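You operate a simulated robot arm through the tools that you are given. There is no shell and no other tool.

You run a simulated robot arm. Do the job below in one go: nothing can be reset, and whatever is moved stays where it is left.

## Task
Shut the green lever, park the nozzle in the black holder, then plug the brass socket and lock it.
Fine: the lever stands at SHUT before the socket is unlocked; use the black plug.
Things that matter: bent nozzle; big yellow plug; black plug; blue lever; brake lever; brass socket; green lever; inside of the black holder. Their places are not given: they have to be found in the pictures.

It is judged by the outcome, as a careful person would: the job done as asked, and still so three seconds after it is handed in. It fails if anything else is knocked over, pushed out of place, dropped, spilled or broken.

## Robot
A 7-joint arm with a two-finger parallel gripper, fixed in place. Base frame: the origin is on the floor under the middle of its stand, x ahead of it, y to its left, z up; the work surface is at about z = 690. Lengths are in mm, angles in degrees, forces in N, time in s.
It reaches about 1372 mm from its shoulder. Its first joint turns from -149.0 to 149.0 degrees. Payload 3.43 kg.
The tool frame sits at the grasp point between the pads (the TCP): z along the fingers, y along the line on which they close. The tips reach 30 mm beyond it. The gripper opens to 94 mm. The fingers are 28 mm wide and 10 mm thick; the gripper's body (50 by 96 mm) begins 55 mm behind the TCP.
Orientation is that of the tool frame in the base frame, as a unit quaternion [w, x, y, z]. With the fingers straight down and closing along the base's y, the tool's x points along the base's -x, its y along +y and its z along -z.

## Interface
- The arm moves only by the tool drive_tool. Its argument "motion" is a list of rows, each a list of 7 numbers: the gripper command, from -1 (fully open) to 1 (shut), values between in proportion, then the shift along the tool's x, y, z in units of 40 mm (1.0 is 40 mm), then the turn, a rotation vector about the tool's x, y, z in units of 6 degrees (1.0 is 6 degrees). In form: [[claw, tx, ty, tz, wx, wy, wz], ...]. A call has 1 to 20 rows; each row shifts and turns the commanded pose from where the row before left it, along the tool's axes as they then stand. A call with a number of a shift or a turn outside -1 to 1 is refused whole. Rows are played at 5 a second. More than 50 mm and 8.6 degrees between two rows, or a gripper value outside its range, and nothing of the call is played. A pose out of reach is approached as far as the arm can. The call stops where the force on the tool passes 90 N (or 10 N more than at its start, if that is more) or the arm is blocked; 0.2 s more then pass. Each finger travels about 45 mm/s and halts on what it meets, pressing with about 21 N; the grip force reading is that of the motor and also rises with nothing between the fingers. The clock runs only during rows and for 0.2 s after the last one: add rows that do not move to give the fingers time. The reply holds the time, the measured pose of the TCP, the force on the tool along the base axes, the opening and the grip force, in the units named above and with some noise, with the torque about the TCP (base axes, N m) and any sound that the robot's microphone picked up, and new pictures: "pictures" is both (left out), scene, wrist or none.
- Cameras (640 x 400 px; columns grow to the right, rows downward): "scene" is fixed at [402.3, 499.7, 1524.7]; the picture's right is [-0.99, -0.14, 0.00], its down [-0.06, 0.46, -0.89] and it looks along [0.12, -0.88, -0.46] (base axes); focal length 310 px, centre (320, 200). "wrist" rides on the gripper at [76, 14, -102] in the tool frame; the picture's right is [-0.18, 0.98, 0.00], its down [-0.75, -0.14, -0.64] and it looks along [-0.63, -0.12, 0.77] (tool axes); focal length 243 px, centre (320, 200).
- point_at(camera, pixels): there is no depth. For up to 12 entries [column, row, z] of the newest picture of that camera ("zoom" is the newest enlarged one), the place [x, y] in the base frame at which the ray of that pixel passes the height z, good to about 2 mm. The clock stands still meanwhile.
- zoom(camera, box): a new picture of the part [left, top, right, bottom] of that camera's present view, enlarged. The clock stands still meanwhile.
- sign_off(): hands the job in; it is judged then, once.

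Open the gripper and draw the arm clear of the work before you hand the job in, unless the task says otherwise.

The tools are called after "Call:" as a command line: name --pt "numbers of a row" for each row, then --argument value for the rest, lists and objects as JSON in quotes. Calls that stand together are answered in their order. drive_tool: Moves the arm, as the interface text tells. Its arguments: {"type":"object","properties":{"motion":{"type":"array","items":{"type":"array","items":{"type":"number"}}},"pictures":{"type":"string","enum":["both","scene","wrist","none"]}},"required":["motion"]} The other tools are called the same way: point_at (camera, pixels) gives the place at which the rays of pixels pass given heights; zoom (camera, box) takes an enlarged picture of a part of a camera's view; sign_off () hands the job in.

At the start:

```text
time: 0.0
ee_pos: [468.1, -870.4, 1170.3]
tool_rot: [0.001, 0.0, 1.0, 0.0]
ft_force: [0.5, 0.1, 0.3]
ft_torque: [-0.02, 0.0, -0.04]
finger_gap: 94.0
grasp_force: 0.1
```

scene: 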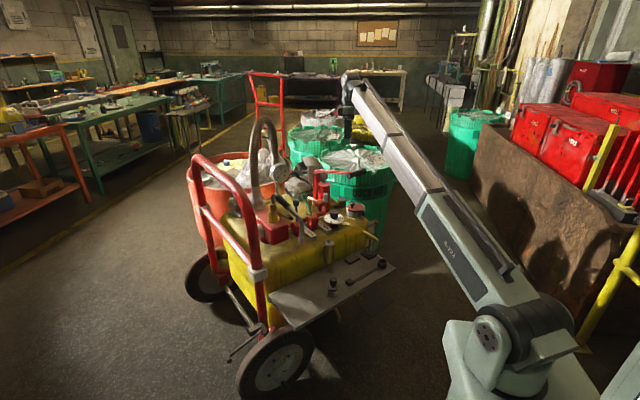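
wrist: 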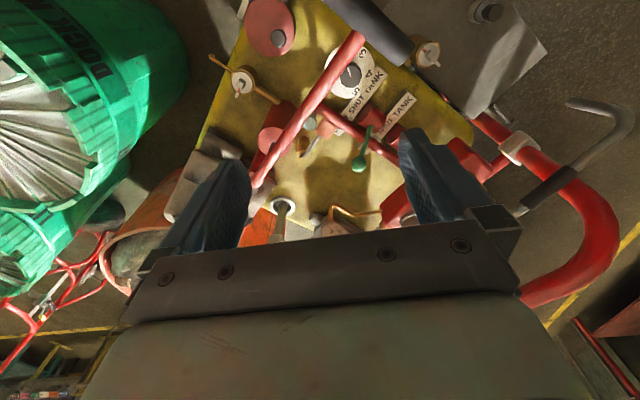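

The scene shows a yellow cart with fittings around (320,220), and the wrist camera looks down on the cart. I'll zoom into both views to identify the parts.

Call:
zoom --camera "scene" --box '[240, 140, 400, 240]'

Call:
zoom --camera "wrist" --box '[180, 0, 560, 240]'

Call:
zoom --camera "scene" --box '[240, 220, 400, 320]'

```text
4.00 times, centred on (320, 190) of scene
```

zoom: 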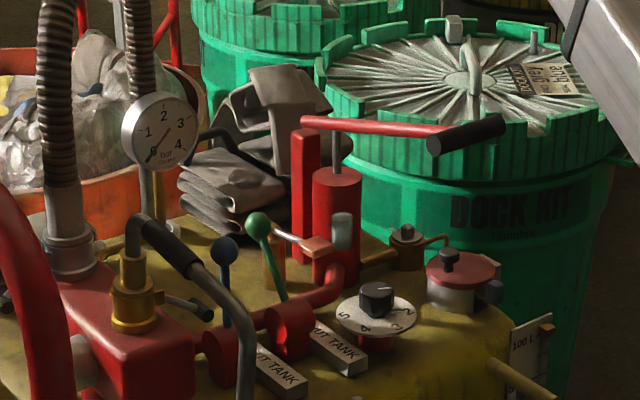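

```text
1.67 times, centred on (370, 120) of wrist
```

zoom: 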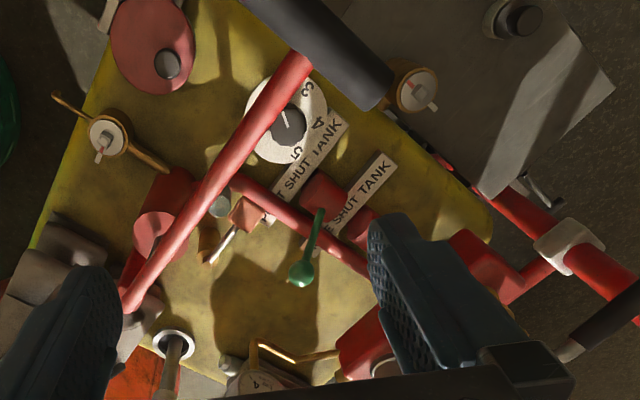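

```text
4.00 times, centred on (320, 270) of scene
```

zoom: 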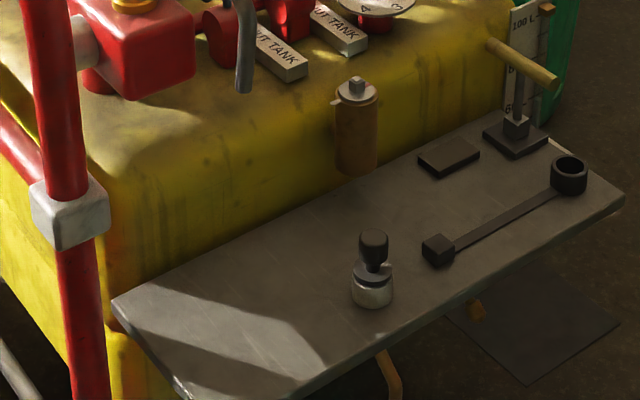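

I need finer detail on the nozzle, the brass fitting, the plugs and the holder, so I'm zooming in further.

Call:
zoom --camera "scene" --box '[250, 180, 330, 230]'

Call:
zoom --camera "scene" --box '[310, 180, 390, 230]'

Call:
zoom --camera "scene" --box '[320, 230, 400, 280]'

Call:
zoom --camera "scene" --box '[180, 110, 340, 210]'

Call:
zoom --camera "wrist" --box '[300, 0, 460, 100]'

Call:
zoom --camera "wrist" --box '[420, 60, 640, 260]'

```text
8.00 times, centred on (290, 205) of scene
```

zoom: 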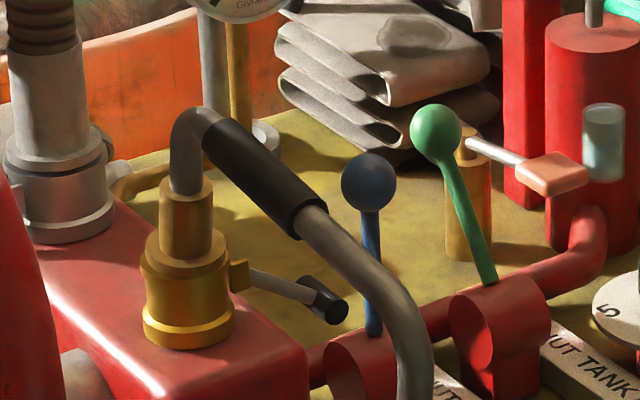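

```text
8.00 times, centred on (350, 205) of scene
```

zoom: 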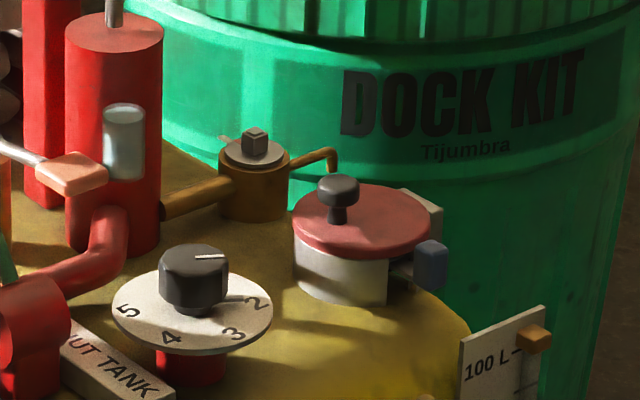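

```text
8.00 times, centred on (360, 255) of scene
```

zoom: 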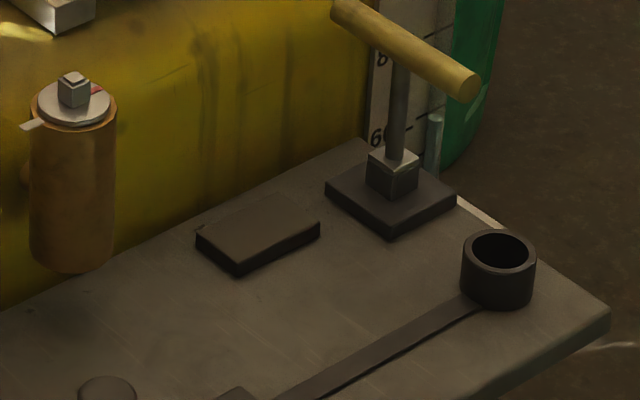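

```text
4.00 times, centred on (260, 160) of scene
```

zoom: 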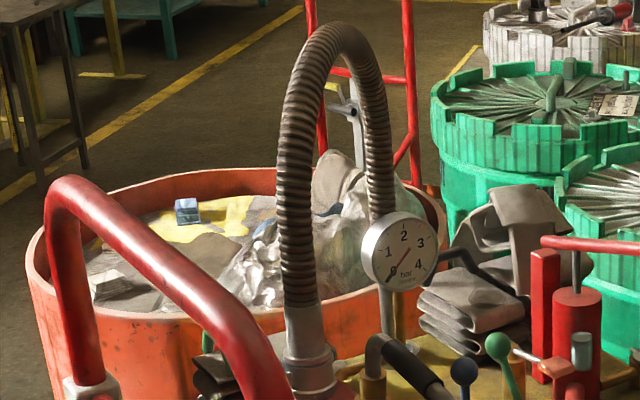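

```text
4.00 times, centred on (380, 50) of wrist
```

zoom: 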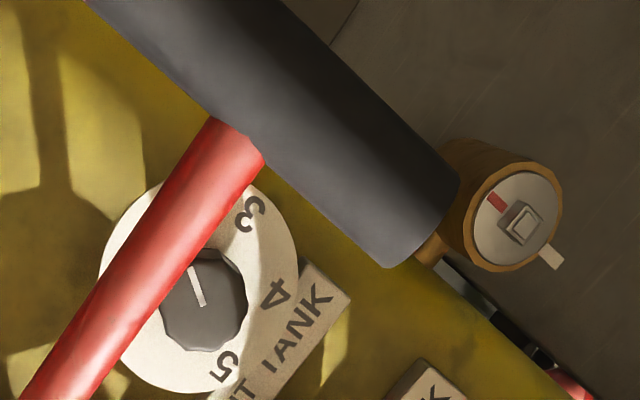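

```text
2.00 times, centred on (530, 160) of wrist
```

zoom: 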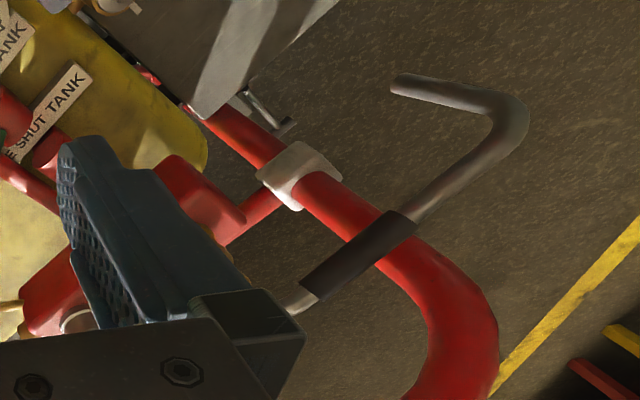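

The nozzle (bent grey tube with a black grip) sits in the brass socket at about scene (274,212), which has a lock handle. The black holder is at (382,263) and a black plug at (333,283). I'll triangulate heights by intersecting rays from both cameras.

Call:
point_at --camera "scene" --pixels '[[334.4, 213, 700], [334.4, 213, 800], [304.4, 196, 700], [304.4, 196, 800], [304.4, 196, 900], [333.5, 279, 600], [333.5, 279, 700], [333.5, 279, 800], [273.7, 216, 700], [273.7, 216, 800], [382, 263, 600], [382, 263, 700]]'

Call:
point_at --camera "wrist" --pixels '[[351, 75, 700], [351, 75, 800], [360, 165, 700], [360, 165, 800], [360, 165, 900], [491, 12, 600], [491, 12, 700], [491, 12, 800], [500, 165, 700], [500, 165, 800]]'

```text
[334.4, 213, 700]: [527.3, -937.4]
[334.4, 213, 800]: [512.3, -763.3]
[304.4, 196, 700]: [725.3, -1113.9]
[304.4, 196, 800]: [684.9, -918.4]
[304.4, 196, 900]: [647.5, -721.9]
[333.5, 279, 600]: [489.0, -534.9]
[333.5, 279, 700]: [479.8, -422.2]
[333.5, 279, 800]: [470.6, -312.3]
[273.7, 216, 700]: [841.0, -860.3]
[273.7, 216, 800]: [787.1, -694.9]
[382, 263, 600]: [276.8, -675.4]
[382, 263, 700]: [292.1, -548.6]
```

```text
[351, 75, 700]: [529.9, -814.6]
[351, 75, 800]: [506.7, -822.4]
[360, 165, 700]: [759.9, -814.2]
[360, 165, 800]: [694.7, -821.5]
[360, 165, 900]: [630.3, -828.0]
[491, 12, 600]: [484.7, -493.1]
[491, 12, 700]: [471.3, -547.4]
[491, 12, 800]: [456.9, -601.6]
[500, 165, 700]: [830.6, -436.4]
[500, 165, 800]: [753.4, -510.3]
```

Triangulation gives the dial at about (516,-820,767), the green ball at about (666,-825,848) and the black plug top at about (487,-507,625). I'll move through free air to a spot where the wrist camera sees the brass socket and nozzle without the fingers in the way.

Call:
drive_tool --pt "-1 -0.79 0.84 -0.1 0 0 0" --pt "-1 -0.79 0.84 -0.1 0 0 0" --pt "-1 -0.79 0.84 -0.1 0 0 0" --pt "-1 -0.79 0.84 -0.1 0 0 0" --pt "-1 -0.79 0.84 -0.1 0 0 0" --pt "-1 -0.79 0.84 -0.1 0 0 0" --pt "-1 -0.79 0.84 -0.1 0 0 0" --pt "-1 -0.79 0.84 -0.1 0 0 0" --pt "-1 0 0 0 0 0 0"

```text
time: 2.0
ee_pos: [720.2, -599.5, 1202.5]
tool_rot: [-0.001, 0.0, 1.0, 0.0]
ft_force: [-0.4, 0.3, 0.2]
ft_torque: [0.02, -0.02, -0.01]
finger_gap: 94.3
grasp_force: 0.1
```

scene: 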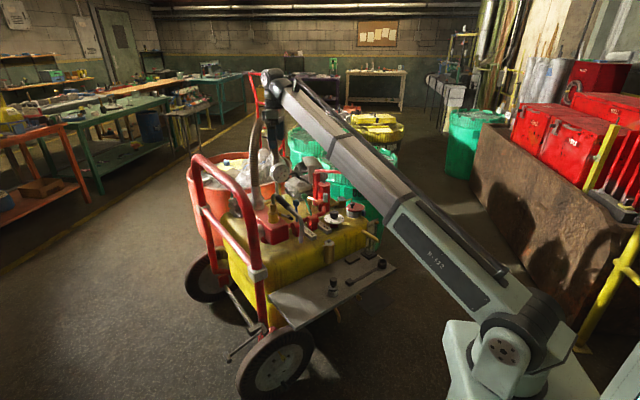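
wrist: 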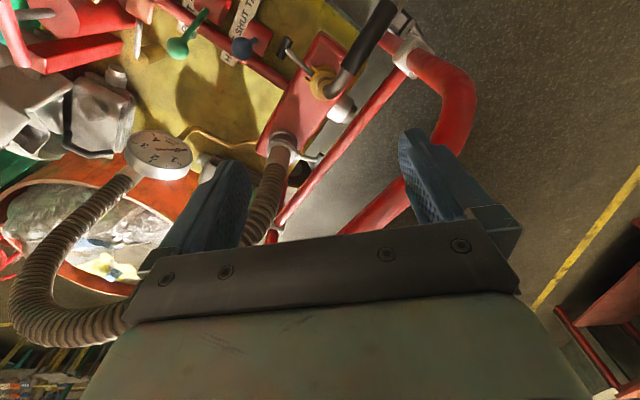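

The wrist view now shows the brass socket at about (323,83) with its lock handle at (295,55) and the nozzle leaving toward (385,10). I'll zoom in on this region.

Call:
zoom --camera "wrist" --box '[240, 0, 420, 112]'

Call:
zoom --camera "wrist" --box '[130, 0, 290, 100]'

Call:
zoom --camera "scene" --box '[260, 170, 400, 310]'

```text
3.56 times, centred on (330, 56) of wrist
```

zoom: 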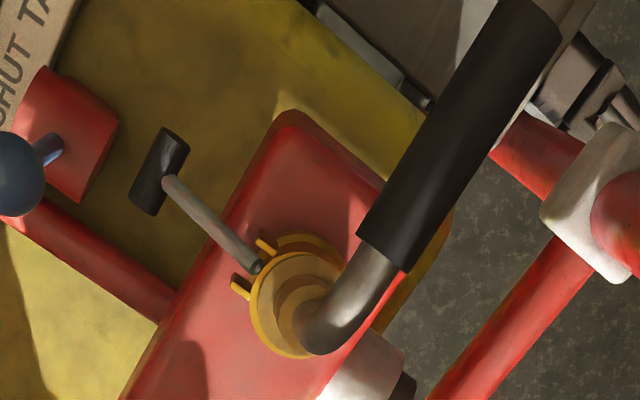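

```text
4.00 times, centred on (210, 50) of wrist
```

zoom: 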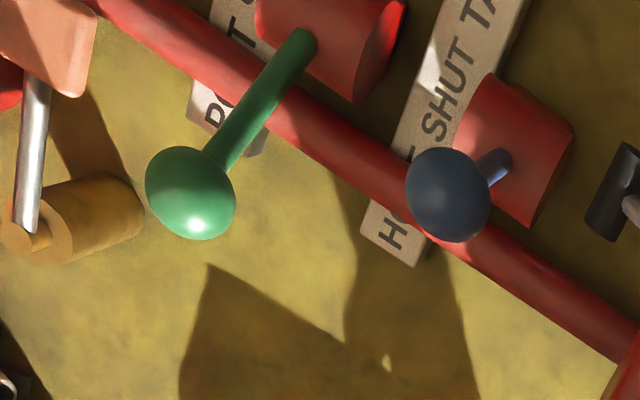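

```text
2.86 times, centred on (330, 240) of scene
```

zoom: 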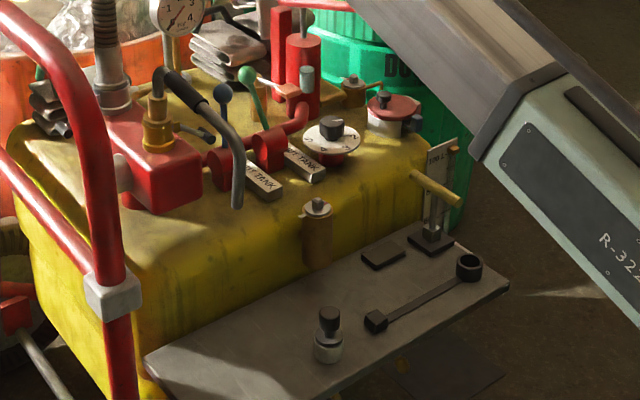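

The green lever leans toward the "PO.." end of its plate, while the blue lever stands upright at SHUT. Next I'll move the camera over the shelf for a close look at the plugs and the holder.

Call:
drive_tool --pt "-1 1 0.09 0 0 0 0" --pt "-1 1 0.09 0 0 0 0" --pt "-1 1 0.09 0 0 0 0" --pt "-1 1 0.09 0 0 0 0" --pt "-1 1 0.09 0 0 0 0" --pt "-1 1 0.09 0 0 0 0" --pt "-1 1 0.09 0 0 0 0" --pt "-1 1 0.09 0 0 0 0" --pt "-1 0 0 0.94 0 0 0" --pt "-1 0 0 0.94 0 0 0" --pt "-1 0 0 0.94 0 0 0" --pt "-1 0 0 0.94 0 0 0" --pt "-1 0 0 0.94 0 0 0" --pt "-1 0 0 0.94 0 0 0" --pt "-1 0 0 0.94 0 0 0" --pt "-1 0 0 0 0 0 0"

```text
time: 5.4
ee_pos: [419.7, -597.8, 875.8]
tool_rot: [0.0, 0.001, 1.0, 0.0]
ft_force: [0.3, 0.1, -0.7]
ft_torque: [0.01, -0.01, -0.02]
finger_gap: 94.2
grasp_force: 0.0
out of reach, approached as far as the arm can: row 3, 4, 5, 6, 7, 8
```

scene: 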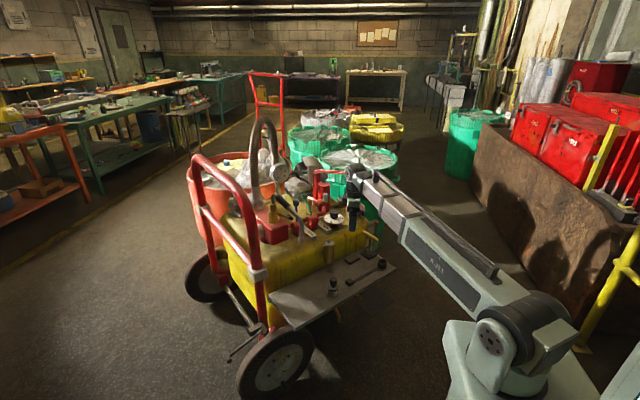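
wrist: 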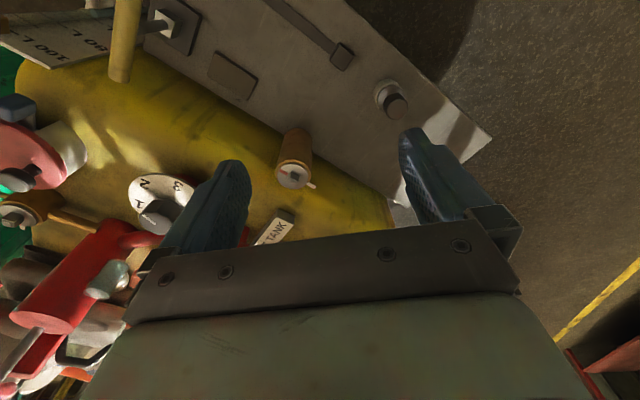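

The shelf is in view: plug at about (392,100), strip from (270,0) to (340,55), copper fitting at (295,175). I'll zoom on the plug and read several pixels.

Call:
zoom --camera "wrist" --box '[340, 50, 460, 125]'

Call:
zoom --camera "wrist" --box '[80, 0, 400, 200]'

Call:
point_at --camera "wrist" --pixels '[[392, 104, 560], [392, 104, 600], [392, 104, 640], [340, 55, 560], [340, 55, 600], [270, 0, 560], [270, 0, 600], [490, 135, 560], [490, 135, 600]]'

Call:
zoom --camera "scene" --box '[290, 250, 370, 300]'

```text
5.33 times, centred on (400, 88) of wrist
```

zoom: 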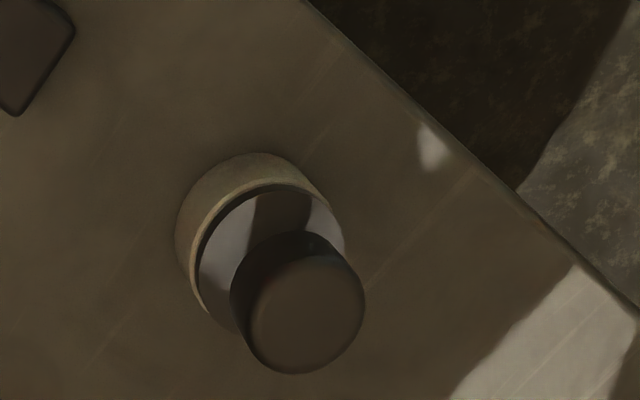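

```text
2.00 times, centred on (240, 100) of wrist
```

zoom: 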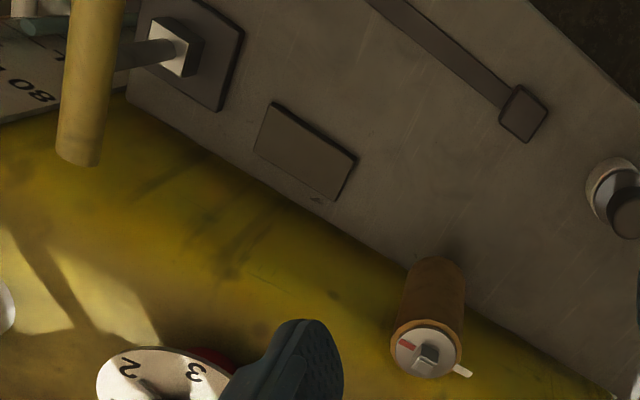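

```text
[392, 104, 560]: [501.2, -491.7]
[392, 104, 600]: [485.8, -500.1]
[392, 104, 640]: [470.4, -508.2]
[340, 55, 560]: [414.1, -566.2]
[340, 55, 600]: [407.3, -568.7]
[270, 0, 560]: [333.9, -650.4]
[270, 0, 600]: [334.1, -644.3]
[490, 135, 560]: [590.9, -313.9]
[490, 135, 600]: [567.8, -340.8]
```

```text
8.00 times, centred on (330, 275) of scene
```

zoom: 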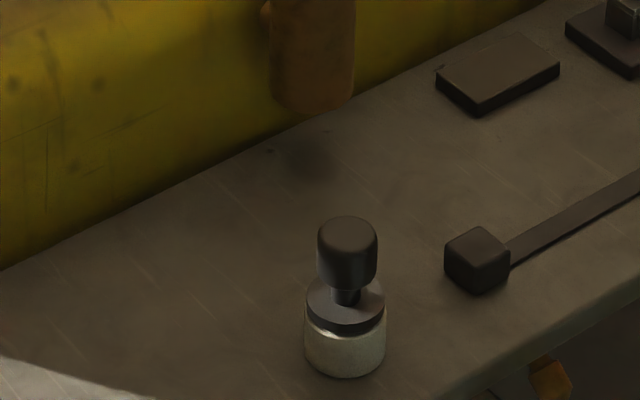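

The black plug is a mushroom knob on a flange sitting in a steel ring. I'll triangulate the plug, the strip block and the holder with both cameras.

Call:
point_at --camera "scene" --pixels '[[333.5, 278.5, 600], [333.5, 278.5, 640], [333.5, 289, 580], [333.5, 289, 600], [333.2, 294, 560], [333.2, 294, 580], [349.6, 280, 560], [349.6, 280, 600], [382, 261, 580], [382, 261, 620], [381.5, 266, 560], [381.5, 266, 580]]'

Call:
point_at --camera "wrist" --pixels '[[397.2, 109.6, 600], [397.2, 109.6, 640], [390.5, 99, 580], [390.5, 99, 600], [341.7, 56, 560], [341.7, 56, 580], [341.7, 56, 600]]'

```text
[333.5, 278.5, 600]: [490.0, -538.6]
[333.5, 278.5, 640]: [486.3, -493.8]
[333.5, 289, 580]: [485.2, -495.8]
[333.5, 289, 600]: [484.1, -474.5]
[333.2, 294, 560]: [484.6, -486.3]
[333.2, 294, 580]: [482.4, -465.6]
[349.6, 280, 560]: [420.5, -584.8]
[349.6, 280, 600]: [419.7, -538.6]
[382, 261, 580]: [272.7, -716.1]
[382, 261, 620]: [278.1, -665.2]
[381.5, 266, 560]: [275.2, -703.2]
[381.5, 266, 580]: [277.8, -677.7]
```

```text
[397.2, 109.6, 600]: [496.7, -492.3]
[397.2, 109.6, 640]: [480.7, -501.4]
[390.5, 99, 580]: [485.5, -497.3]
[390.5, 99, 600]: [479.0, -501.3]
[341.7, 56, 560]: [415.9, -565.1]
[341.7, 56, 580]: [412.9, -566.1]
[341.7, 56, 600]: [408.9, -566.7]
```

The plug knob is at about (485,-500, top ~640) on a shelf near z≈555. I'll slide toward -x/-y at the same height to look into the black holder.

Call:
drive_tool --pt "-1 0.8 -0.4 0 0 0 0" --pt "-1 0.8 -0.4 0 0 0 0" --pt "-1 0.8 -0.4 0 0 0 0" --pt "-1 0.8 -0.4 0 0 0 0" --pt "-1 0 0 0 0 0 0"

```text
time: 6.6
ee_pos: [290.1, -662.3, 875.3]
tool_rot: [-0.001, 0.0, 1.0, 0.0]
ft_force: [0.0, -0.2, -0.6]
ft_torque: [0.03, 0.0, 0.0]
finger_gap: 94.1
grasp_force: 0.0
```

scene: 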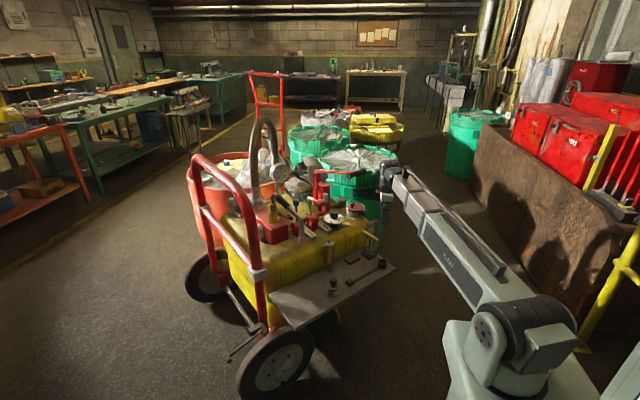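
wrist: 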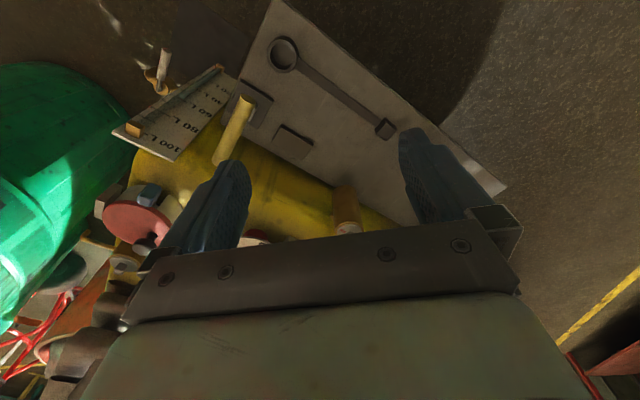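

The black cup holder is at wrist (284,54), joined by the strip to a block at (385,128). I'll zoom on it and locate it.

Call:
zoom --camera "wrist" --box '[220, 10, 348, 90]'

Call:
point_at --camera "wrist" --pixels '[[284, 52, 560], [284, 52, 590], [284, 52, 620], [385, 128, 560], [385, 128, 577], [235, 125, 650], [235, 125, 750], [235, 125, 700]]'

Call:
zoom --camera "scene" --box '[350, 230, 414, 270]'

```text
5.00 times, centred on (284, 50) of wrist
```

zoom: 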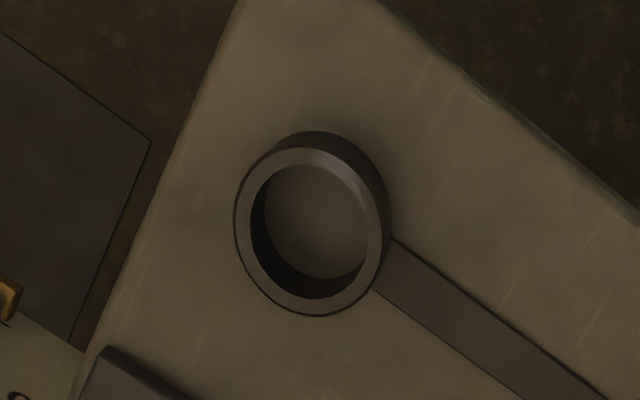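

```text
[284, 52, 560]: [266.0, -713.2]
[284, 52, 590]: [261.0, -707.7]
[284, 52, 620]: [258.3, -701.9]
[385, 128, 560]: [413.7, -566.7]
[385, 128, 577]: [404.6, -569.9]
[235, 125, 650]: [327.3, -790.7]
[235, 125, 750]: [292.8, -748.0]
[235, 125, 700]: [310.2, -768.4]
```

```text
10.00 times, centred on (382, 250) of scene
```

zoom: 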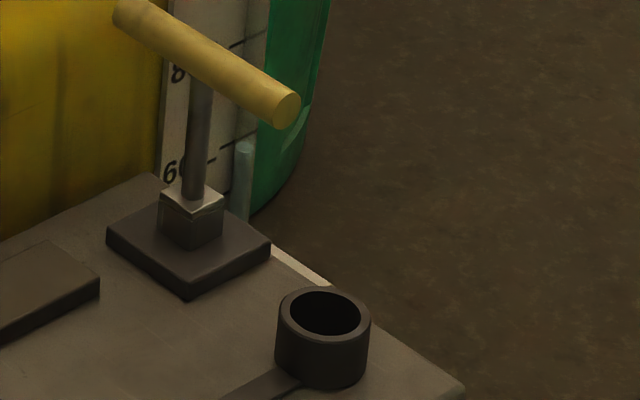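

Reading the holder rim centre from both cameras.

Call:
point_at --camera "wrist" --pixels '[[282.4, 56.4, 560], [282.4, 56.4, 580], [282.4, 56.4, 600], [267.5, 55, 580], [297.3, 57.5, 580], [283.5, 54.5, 555]]'

Call:
point_at --camera "scene" --pixels '[[382.3, 261.5, 560], [382.3, 261.5, 580], [382.3, 261.5, 600], [382.2, 266.3, 550], [382.2, 266.3, 560], [382.2, 266.3, 570]]'

```text
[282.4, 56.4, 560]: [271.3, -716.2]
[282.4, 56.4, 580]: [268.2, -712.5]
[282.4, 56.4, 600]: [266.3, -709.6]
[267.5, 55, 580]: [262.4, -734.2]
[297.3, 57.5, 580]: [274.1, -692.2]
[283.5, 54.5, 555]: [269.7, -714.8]
```

```text
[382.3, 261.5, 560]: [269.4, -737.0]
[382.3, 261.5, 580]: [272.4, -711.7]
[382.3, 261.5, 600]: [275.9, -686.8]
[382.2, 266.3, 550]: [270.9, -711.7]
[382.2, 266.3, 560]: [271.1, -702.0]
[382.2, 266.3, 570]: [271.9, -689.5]
```

The holder's rim centre is about (270,-712,580), with an inner diameter near 31 mm. Next I'll return above the nozzle and socket at a lower height for a close view.

Call:
drive_tool --pt "-1 -0.5 0.2 -0.8 0 0 0" --pt "-1 -0.6 0.2 -0.8 0 0 0" --pt "-1 -0.9 0.15 -0.56 0 0 0" --pt "-1 -0.9 0.15 -0.56 0 0 0" --pt "-1 -0.9 0.15 -0.56 0 0 0" --pt "-1 -0.9 0.15 -0.56 0 0 0" --pt "-1 -0.9 0.15 -0.56 0 0 0" --pt "-1 -0.9 0.15 -0.46 0 0 0" --pt "-1 -0.9 0.15 -0.46 0 0 0" --pt "-1 -0.9 0.15 0 0 0 0" --pt "-1 0 0 0 0 0 0"

```text
time: 9.0
ee_pos: [624.3, -596.5, 1088.9]
tool_rot: [0.0, -0.001, 1.0, 0.0]
ft_force: [0.4, 0.2, 0.0]
ft_torque: [-0.03, 0.02, -0.02]
finger_gap: 94.0
grasp_force: 0.0
```

scene: 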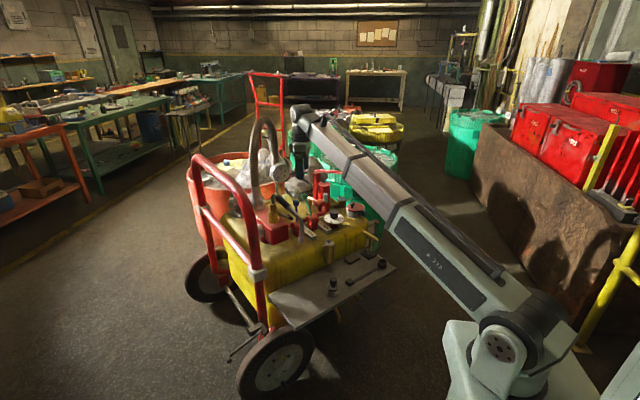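
wrist: 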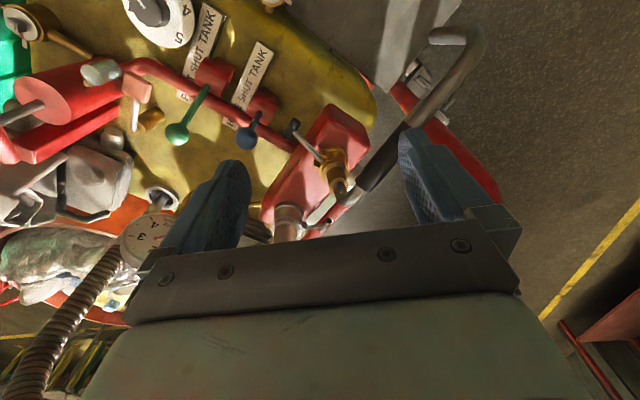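

Good overhead view: labels and levers at (180–265,20–140), socket at (333,165), nozzle tip at (445,35). Zooming on each.

Call:
zoom --camera "wrist" --box '[150, 0, 310, 150]'

Call:
zoom --camera "wrist" --box '[260, 100, 420, 200]'

Call:
zoom --camera "wrist" --box '[360, 0, 520, 120]'

Call:
zoom --camera "scene" --box '[260, 190, 324, 250]'

```text
2.67 times, centred on (230, 75) of wrist
```

zoom: 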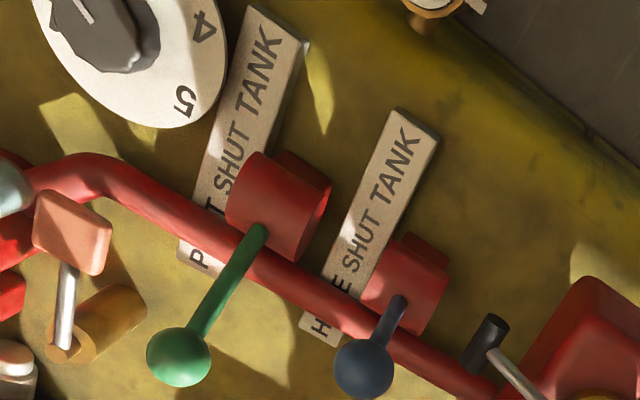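

```text
4.00 times, centred on (340, 150) of wrist
```

zoom: 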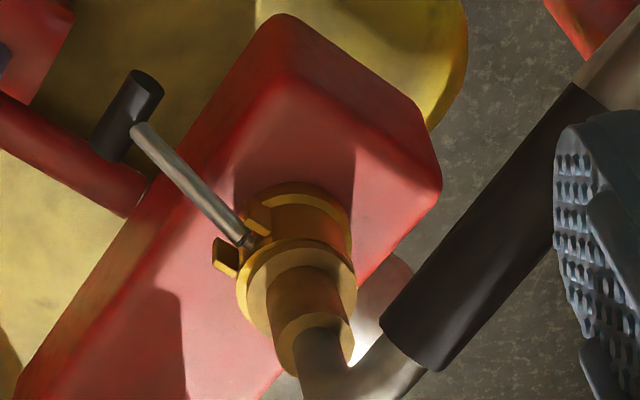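

```text
3.33 times, centred on (440, 60) of wrist
```

zoom: 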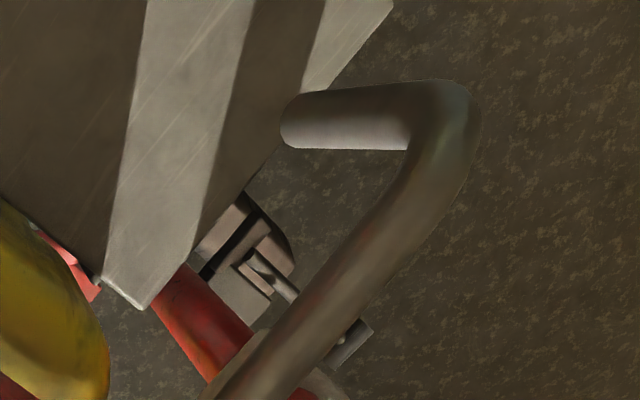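

```text
6.67 times, centred on (292, 220) of scene
```

zoom: 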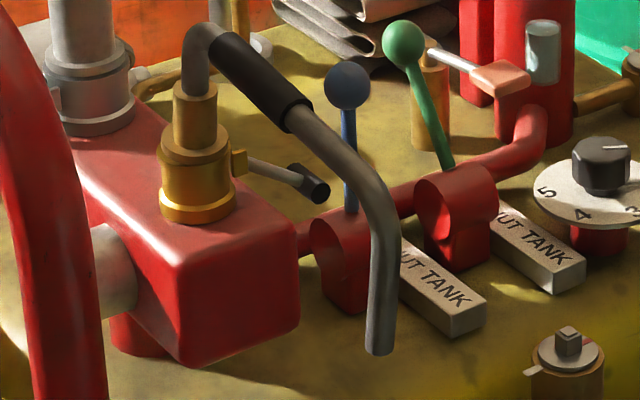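

I'll triangulate the nozzle's socket axis, grip, bend and tip from matching pixels in both cameras.

Call:
point_at --camera "scene" --pixels '[[273.3, 203.5, 800], [273.3, 203.5, 900], [273.3, 211.75, 780], [273.3, 211.75, 830], [277.75, 198.25, 850], [277.75, 198.25, 950], [288.5, 207, 850], [288.5, 207, 950], [301, 222, 750], [301, 222, 850], [301, 242.5, 650], [301, 242.5, 750]]'

Call:
point_at --camera "wrist" --pixels '[[338.75, 183.75, 800], [338.75, 183.75, 900], [335, 171.25, 780], [335, 171.25, 830], [362.5, 185, 850], [362.5, 185, 950], [405, 128.75, 850], [405, 128.75, 950], [477.5, 33, 750], [477.5, 33, 850], [431, 35.4, 650], [431, 35.4, 750]]'

```text
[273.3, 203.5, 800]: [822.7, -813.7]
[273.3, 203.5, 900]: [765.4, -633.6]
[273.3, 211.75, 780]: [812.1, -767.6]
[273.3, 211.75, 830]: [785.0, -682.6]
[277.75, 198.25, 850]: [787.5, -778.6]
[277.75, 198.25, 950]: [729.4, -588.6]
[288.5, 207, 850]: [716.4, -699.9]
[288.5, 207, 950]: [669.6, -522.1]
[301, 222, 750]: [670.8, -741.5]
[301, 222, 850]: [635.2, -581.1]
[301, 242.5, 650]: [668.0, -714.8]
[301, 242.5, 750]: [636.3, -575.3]
```

```text
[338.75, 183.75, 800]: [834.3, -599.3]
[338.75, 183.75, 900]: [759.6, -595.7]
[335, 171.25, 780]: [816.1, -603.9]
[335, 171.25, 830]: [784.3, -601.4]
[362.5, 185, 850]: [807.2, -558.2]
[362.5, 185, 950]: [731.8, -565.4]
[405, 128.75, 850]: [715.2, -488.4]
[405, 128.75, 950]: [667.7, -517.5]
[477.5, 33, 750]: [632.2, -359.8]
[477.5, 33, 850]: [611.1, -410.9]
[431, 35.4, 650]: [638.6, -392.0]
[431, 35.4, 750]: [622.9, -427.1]
```

Geometry so far: nozzle inlet axis about (757,-600), ferrule top ~919, collar top ~877; grip from (723,-566,962) to (668,-518,952); tip end (609,-457,835). The span is ~206 mm, which matches the cup-to-block distance on the shelf. I'll move the camera closer to see how the lock handle works.

Call:
drive_tool --pt "-1 -0.9 -0.5 0 0 0 0" --pt "-1 -0.9 -0.5 0.3 0 0 0" --pt "-1 0 0 0.4 0 0 0" --pt "-1 0 0 0 0 0 0" --pictures "wrist"

Call:
zoom --camera "wrist" --box '[240, 40, 432, 160]'

```text
time: 10.0
ee_pos: [695.5, -639.6, 1059.9]
tool_rot: [0.0, 0.0, 1.0, 0.0]
ft_force: [-0.1, -0.6, -0.3]
ft_torque: [-0.02, 0.0, 0.01]
finger_gap: 94.2
grasp_force: 0.1
```

wrist: 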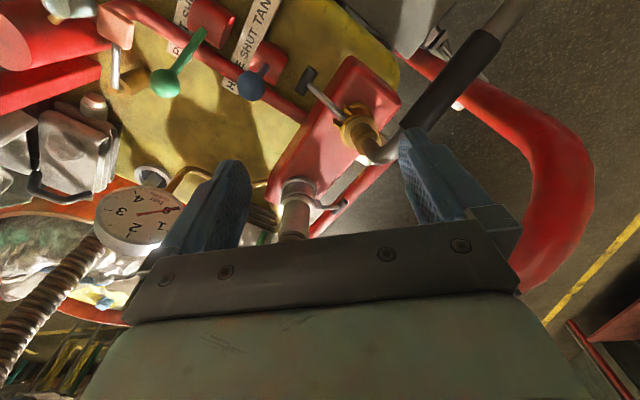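

```text
3.33 times, centred on (336, 100) of wrist
```

zoom: 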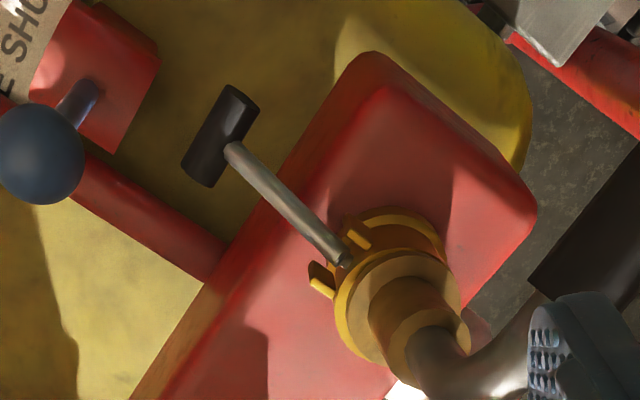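

Zooming tighter on the lock collar at about (345,120) and triangulating the handle's T-bar.

Call:
zoom --camera "wrist" --box '[290, 60, 386, 150]'

Call:
zoom --camera "scene" --box '[262, 195, 302, 230]'

Call:
point_at --camera "wrist" --pixels '[[306.5, 80.5, 830], [306.5, 80.5, 880], [341, 116.5, 830], [341, 116.5, 880], [251, 85, 830], [251, 85, 880], [165, 83, 830], [165, 83, 880]]'

Call:
point_at --camera "scene" --pixels '[[290.9, 218, 830], [290.9, 218, 880], [280, 214, 830], [280, 214, 880], [296, 202.7, 830], [296, 202.7, 880], [304.4, 196, 830], [304.4, 196, 880]]'

```text
4.44 times, centred on (338, 105) of wrist
```

zoom: 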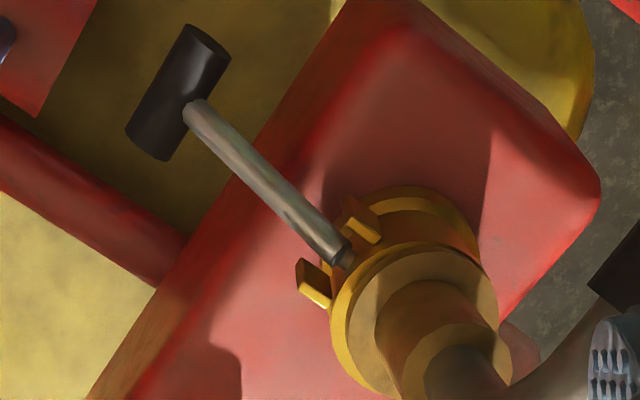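

```text
11.43 times, centred on (282, 212) of scene
```

zoom: 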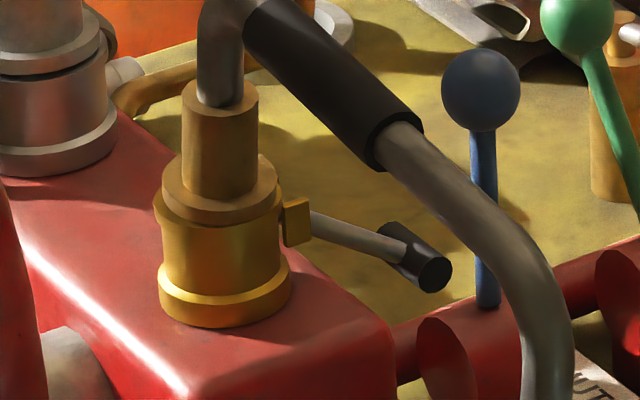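

```text
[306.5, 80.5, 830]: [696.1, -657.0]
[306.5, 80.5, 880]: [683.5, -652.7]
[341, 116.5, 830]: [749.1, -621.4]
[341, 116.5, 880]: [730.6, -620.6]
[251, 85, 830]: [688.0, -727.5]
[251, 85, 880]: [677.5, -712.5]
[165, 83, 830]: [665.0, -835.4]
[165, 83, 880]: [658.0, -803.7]
```

```text
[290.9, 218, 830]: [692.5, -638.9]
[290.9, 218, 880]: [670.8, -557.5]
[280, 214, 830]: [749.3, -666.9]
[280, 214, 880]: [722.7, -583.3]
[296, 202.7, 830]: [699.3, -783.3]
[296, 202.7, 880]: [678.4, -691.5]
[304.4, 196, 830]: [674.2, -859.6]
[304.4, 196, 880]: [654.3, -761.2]
```

The lock lever hinges between two ears at about (737,-621,857) and slopes down to its T-bar at about (698,-658,818), so it's a cam lever that lifts to unlock. Now I'll look at the green and blue levers to work out their pivots and angles.

Call:
zoom --camera "wrist" --box '[140, 0, 284, 110]'

Call:
zoom --camera "scene" --box '[288, 188, 338, 235]'

```text
3.64 times, centred on (212, 55) of wrist
```

zoom: 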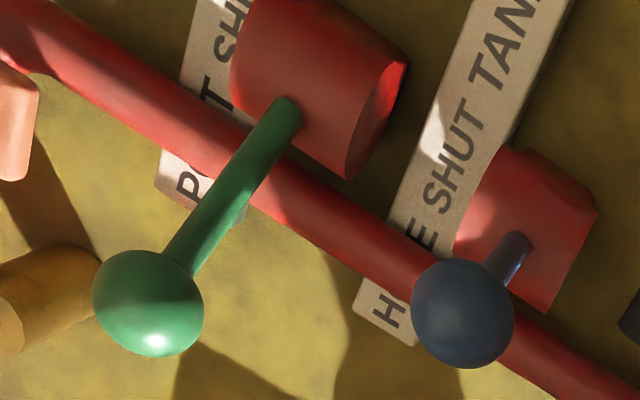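

```text
8.51 times, centred on (313, 212) of scene
```

zoom: 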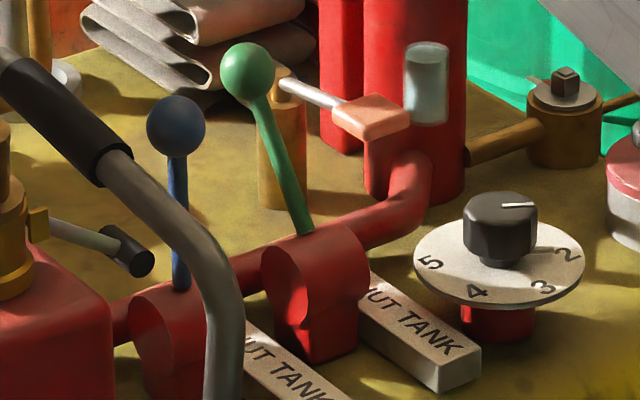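

Triangulating the lever bases.

Call:
point_at --camera "wrist" --pixels '[[265.6, 66, 750], [265.6, 66, 800], [203.8, 28.9, 750], [203.8, 28.9, 800]]'

Call:
point_at --camera "scene" --pixels '[[296.8, 222, 750], [296.8, 222, 800], [311.6, 215.8, 750], [311.6, 215.8, 800]]'

```text
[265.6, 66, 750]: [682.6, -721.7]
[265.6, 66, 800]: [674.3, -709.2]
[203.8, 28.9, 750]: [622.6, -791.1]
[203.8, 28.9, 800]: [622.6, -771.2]
```

```text
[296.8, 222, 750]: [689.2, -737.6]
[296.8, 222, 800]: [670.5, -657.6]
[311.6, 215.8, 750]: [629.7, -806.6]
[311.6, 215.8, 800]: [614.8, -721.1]
```

The blue lever stands vertical from (682,-719,762) to (682,-717,866), which is SHUT. The green lever leans about 33° from (624,-786,762) to (665,-824,848). Before approaching the green ball, I'll check nearby obstacles: gauge, salmon pad, brass post and hose.

Call:
point_at --camera "wrist" --pixels '[[137, 213, 850], [137, 213, 950], [115, 32, 800], [115, 32, 850], [152, 178, 750], [152, 178, 850], [94, 103, 750], [94, 103, 850], [65, 270, 900], [65, 270, 1000]]'

Call:
point_at --camera "scene" --pixels '[[280, 172.5, 850], [280, 172.5, 950], [319, 202, 800], [319, 202, 850], [306.5, 199, 750], [306.5, 199, 850], [268, 118, 1100], [268, 118, 1200], [281, 150, 1000], [281, 150, 1100]]'

```text
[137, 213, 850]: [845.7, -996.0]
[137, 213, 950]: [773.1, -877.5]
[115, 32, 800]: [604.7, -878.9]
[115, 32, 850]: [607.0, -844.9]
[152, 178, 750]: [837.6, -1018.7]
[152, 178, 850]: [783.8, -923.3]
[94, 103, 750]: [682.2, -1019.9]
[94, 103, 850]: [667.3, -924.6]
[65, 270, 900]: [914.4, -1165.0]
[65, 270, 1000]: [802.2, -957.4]
```

```text
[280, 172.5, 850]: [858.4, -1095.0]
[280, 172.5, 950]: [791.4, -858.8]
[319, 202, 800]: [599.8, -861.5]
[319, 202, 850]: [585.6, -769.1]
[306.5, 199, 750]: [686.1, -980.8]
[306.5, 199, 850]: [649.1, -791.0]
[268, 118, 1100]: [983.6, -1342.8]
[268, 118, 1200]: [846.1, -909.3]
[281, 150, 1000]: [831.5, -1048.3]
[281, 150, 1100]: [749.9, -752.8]
```

The nearest obstacles are the gauge (790,-896,934) and the salmon pad (604,-889,785), and both are clear of a vertical approach. I'll move above the green ball and rotate so the fingers close along the lever's hinge axis.

Call:
drive_tool --pt "-0.3 0.15 -0.92 0 0 0 0" --pt "-0.3 0.15 -0.92 0 0 0 0" --pt "-0.3 0.15 -0.92 0 0 0 0" --pt "-0.3 0.15 -0.92 0 0 0 0" --pt "-0.3 0.15 -0.92 0 0 0 0" --pt "-0.3 0 0 0 0 0 0.9" --pt "-0.3 0 0 0 0 0 0.9" --pt "-0.3 0 0 0 0 0 0.9" --pt "-0.3 0 0 0 0 0 0.9" --pt "-0.3 0 0 0 0 0 0.9" --pt "-0.3 0 0 0 0 0 0.9" --pt "-0.3 0 0 0 0 0 0.9" --pt "-0.3 0 0 0 0 0 0.9" --pt "-0.3 0 0 0 0 0 0"

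```text
time: 13.0
ee_pos: [665.0, -821.4, 1061.3]
tool_rot: [0.0, 0.369, 0.929, 0.0]
ft_force: [0.1, -0.3, -0.6]
ft_torque: [0.0, 0.0, -0.01]
finger_gap: 61.1
grasp_force: 0.1
```

scene: 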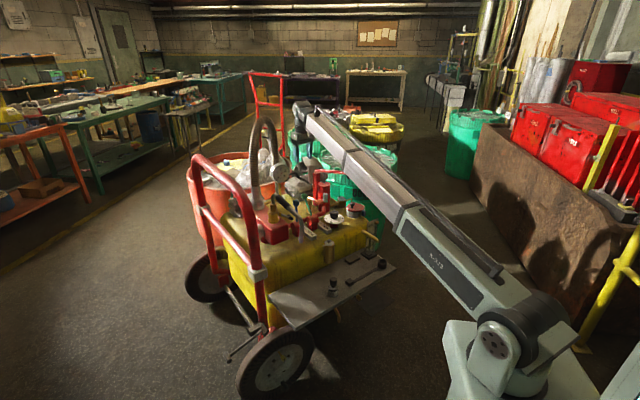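
wrist: 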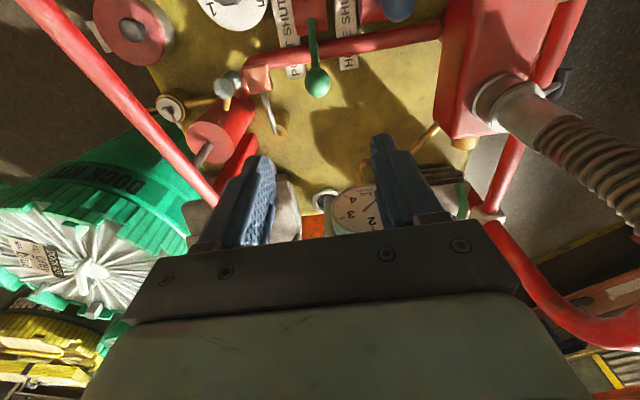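

The label now runs vertically in the image, so the alignment is right; the green ball is at (317,80). I'll verify its position before descending.

Call:
zoom --camera "wrist" --box '[250, 0, 410, 120]'

Call:
point_at --camera "wrist" --pixels '[[317, 81, 840], [317, 81, 850], [317, 81, 860], [311, 18, 762], [396, 6, 866], [375, 15, 740]]'

```text
3.33 times, centred on (330, 60) of wrist
```

zoom: 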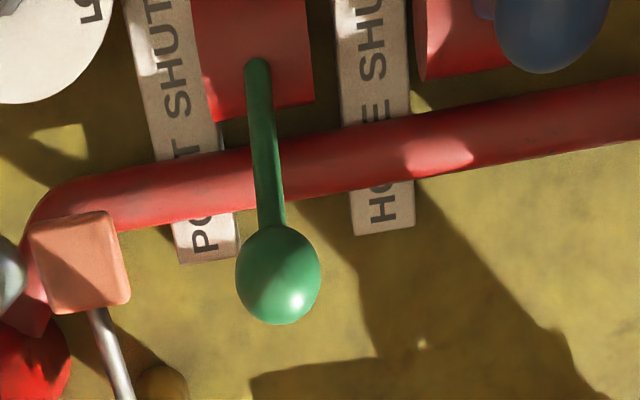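

```text
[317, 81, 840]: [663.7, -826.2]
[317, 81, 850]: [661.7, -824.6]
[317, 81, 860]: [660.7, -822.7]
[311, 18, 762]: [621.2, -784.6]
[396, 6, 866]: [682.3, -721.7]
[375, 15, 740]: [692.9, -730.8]
```

The ball is confirmed at about (663,-825,848). Descending vertically with the fingers straddling it, then closing.

Call:
drive_tool --pt "-0.3 -0.02 -0.1 0.9 0 0 0" --pt "-0.3 0 0 0.9 0 0 0" --pt "-0.3 0 0 0.9 0 0 0" --pt "-0.3 0 0 0.9 0 0 0" --pt "-0.3 0 0 0.9 0 0 0" --pt "-0.3 0 0 0.73 0 0 0" --pt "-0.3 0 0 0 0 0 0"

```text
time: 14.6
ee_pos: [661.8, -823.8, 851.1]
tool_rot: [0.0, 0.368, 0.93, 0.0]
ft_force: [0.5, 0.1, 0.1]
ft_torque: [0.03, -0.04, -0.02]
finger_gap: 61.3
grasp_force: 0.1
```

scene: 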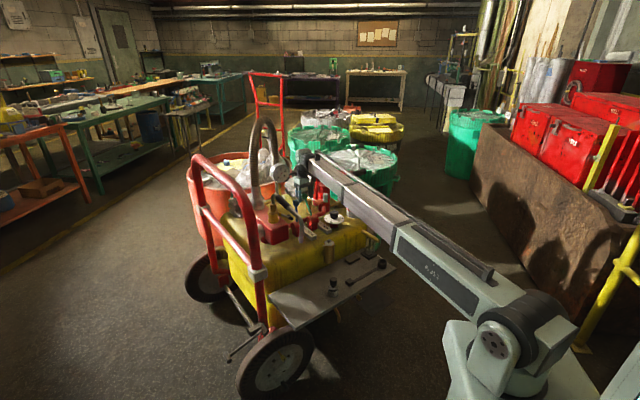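
wrist: 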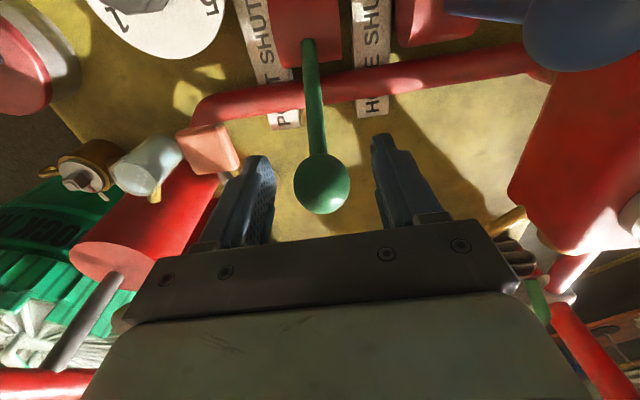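

The ball sits squarely between the fingers at (322,183). Closing on it.

Call:
drive_tool --pt "1 0 0 0 0 0 0" --pt "1 0 0 0 0 0 0" --pt "1 0 0 0 0 0 0" --pt "1 0 0 0 0 0 0" --pictures "wrist"

```text
time: 15.6
ee_pos: [661.4, -824.7, 851.4]
tool_rot: [0.0, 0.368, 0.93, 0.001]
ft_force: [1.1, 2.3, -1.5]
ft_torque: [0.01, -0.02, 0.04]
finger_gap: 30.9
grasp_force: 44.8
```

wrist: 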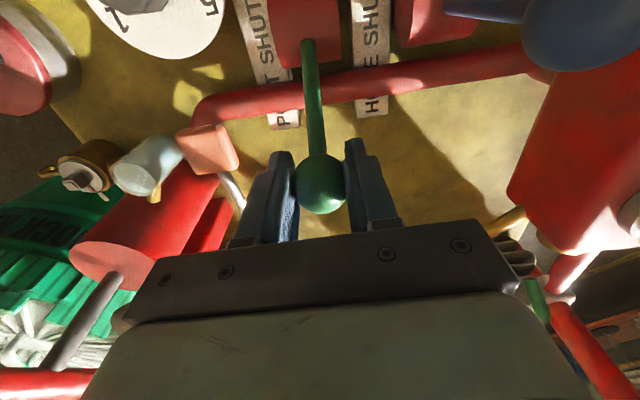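

Gripped at a 30.9 mm gap. I'll swing the lever along its arc toward upright in stages, watching the force; first half now.

Call:
drive_tool --pt "1 0.205 0 -0.122 0 0 0" --pt "1 0.208 0 -0.105 0 0 0" --pt "1 0.218 0 -0.093 0 0 0" --pt "1 0.228 0 -0.078 0 0 0" --pictures "wrist"

```text
time: 16.6
ee_pos: [638.9, -801.7, 868.2]
tool_rot: [0.001, 0.367, 0.93, 0.001]
ft_force: [18.0, 0.3, 6.1]
ft_torque: [-0.71, -0.94, 0.07]
finger_gap: 31.3
grasp_force: 44.7
```

wrist: 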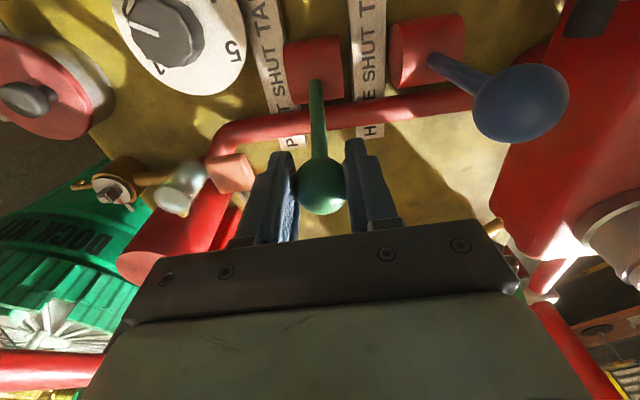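

There's about 13 N along the swing plus some sideways pull toward +tool-y, so I'll add a slight +y correction and continue to upright.

Call:
drive_tool --pt "1 0.225 0.025 -0.058 0 0 0" --pt "1 0.233 0.025 -0.043 0 0 0" --pt "1 0.1 0.01 -0.015 0 0 0" --pt "1 0 0 0 0 0 0"

```text
time: 17.6
ee_pos: [622.5, -785.1, 873.7]
tool_rot: [0.001, 0.369, 0.93, -0.001]
ft_force: [12.4, -5.0, 22.9]
ft_torque: [-0.91, -1.05, -0.02]
finger_gap: 31.1
grasp_force: 44.9
```

scene: 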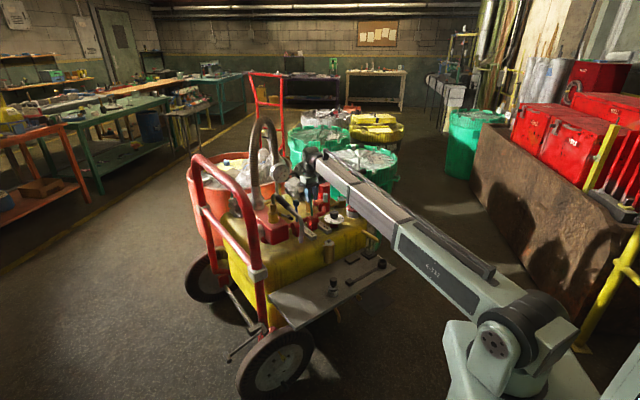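
wrist: 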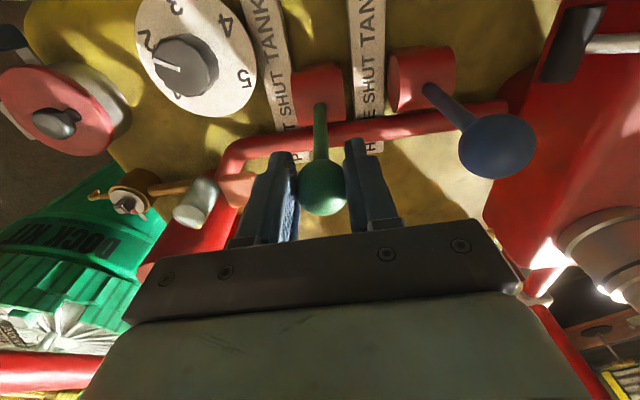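

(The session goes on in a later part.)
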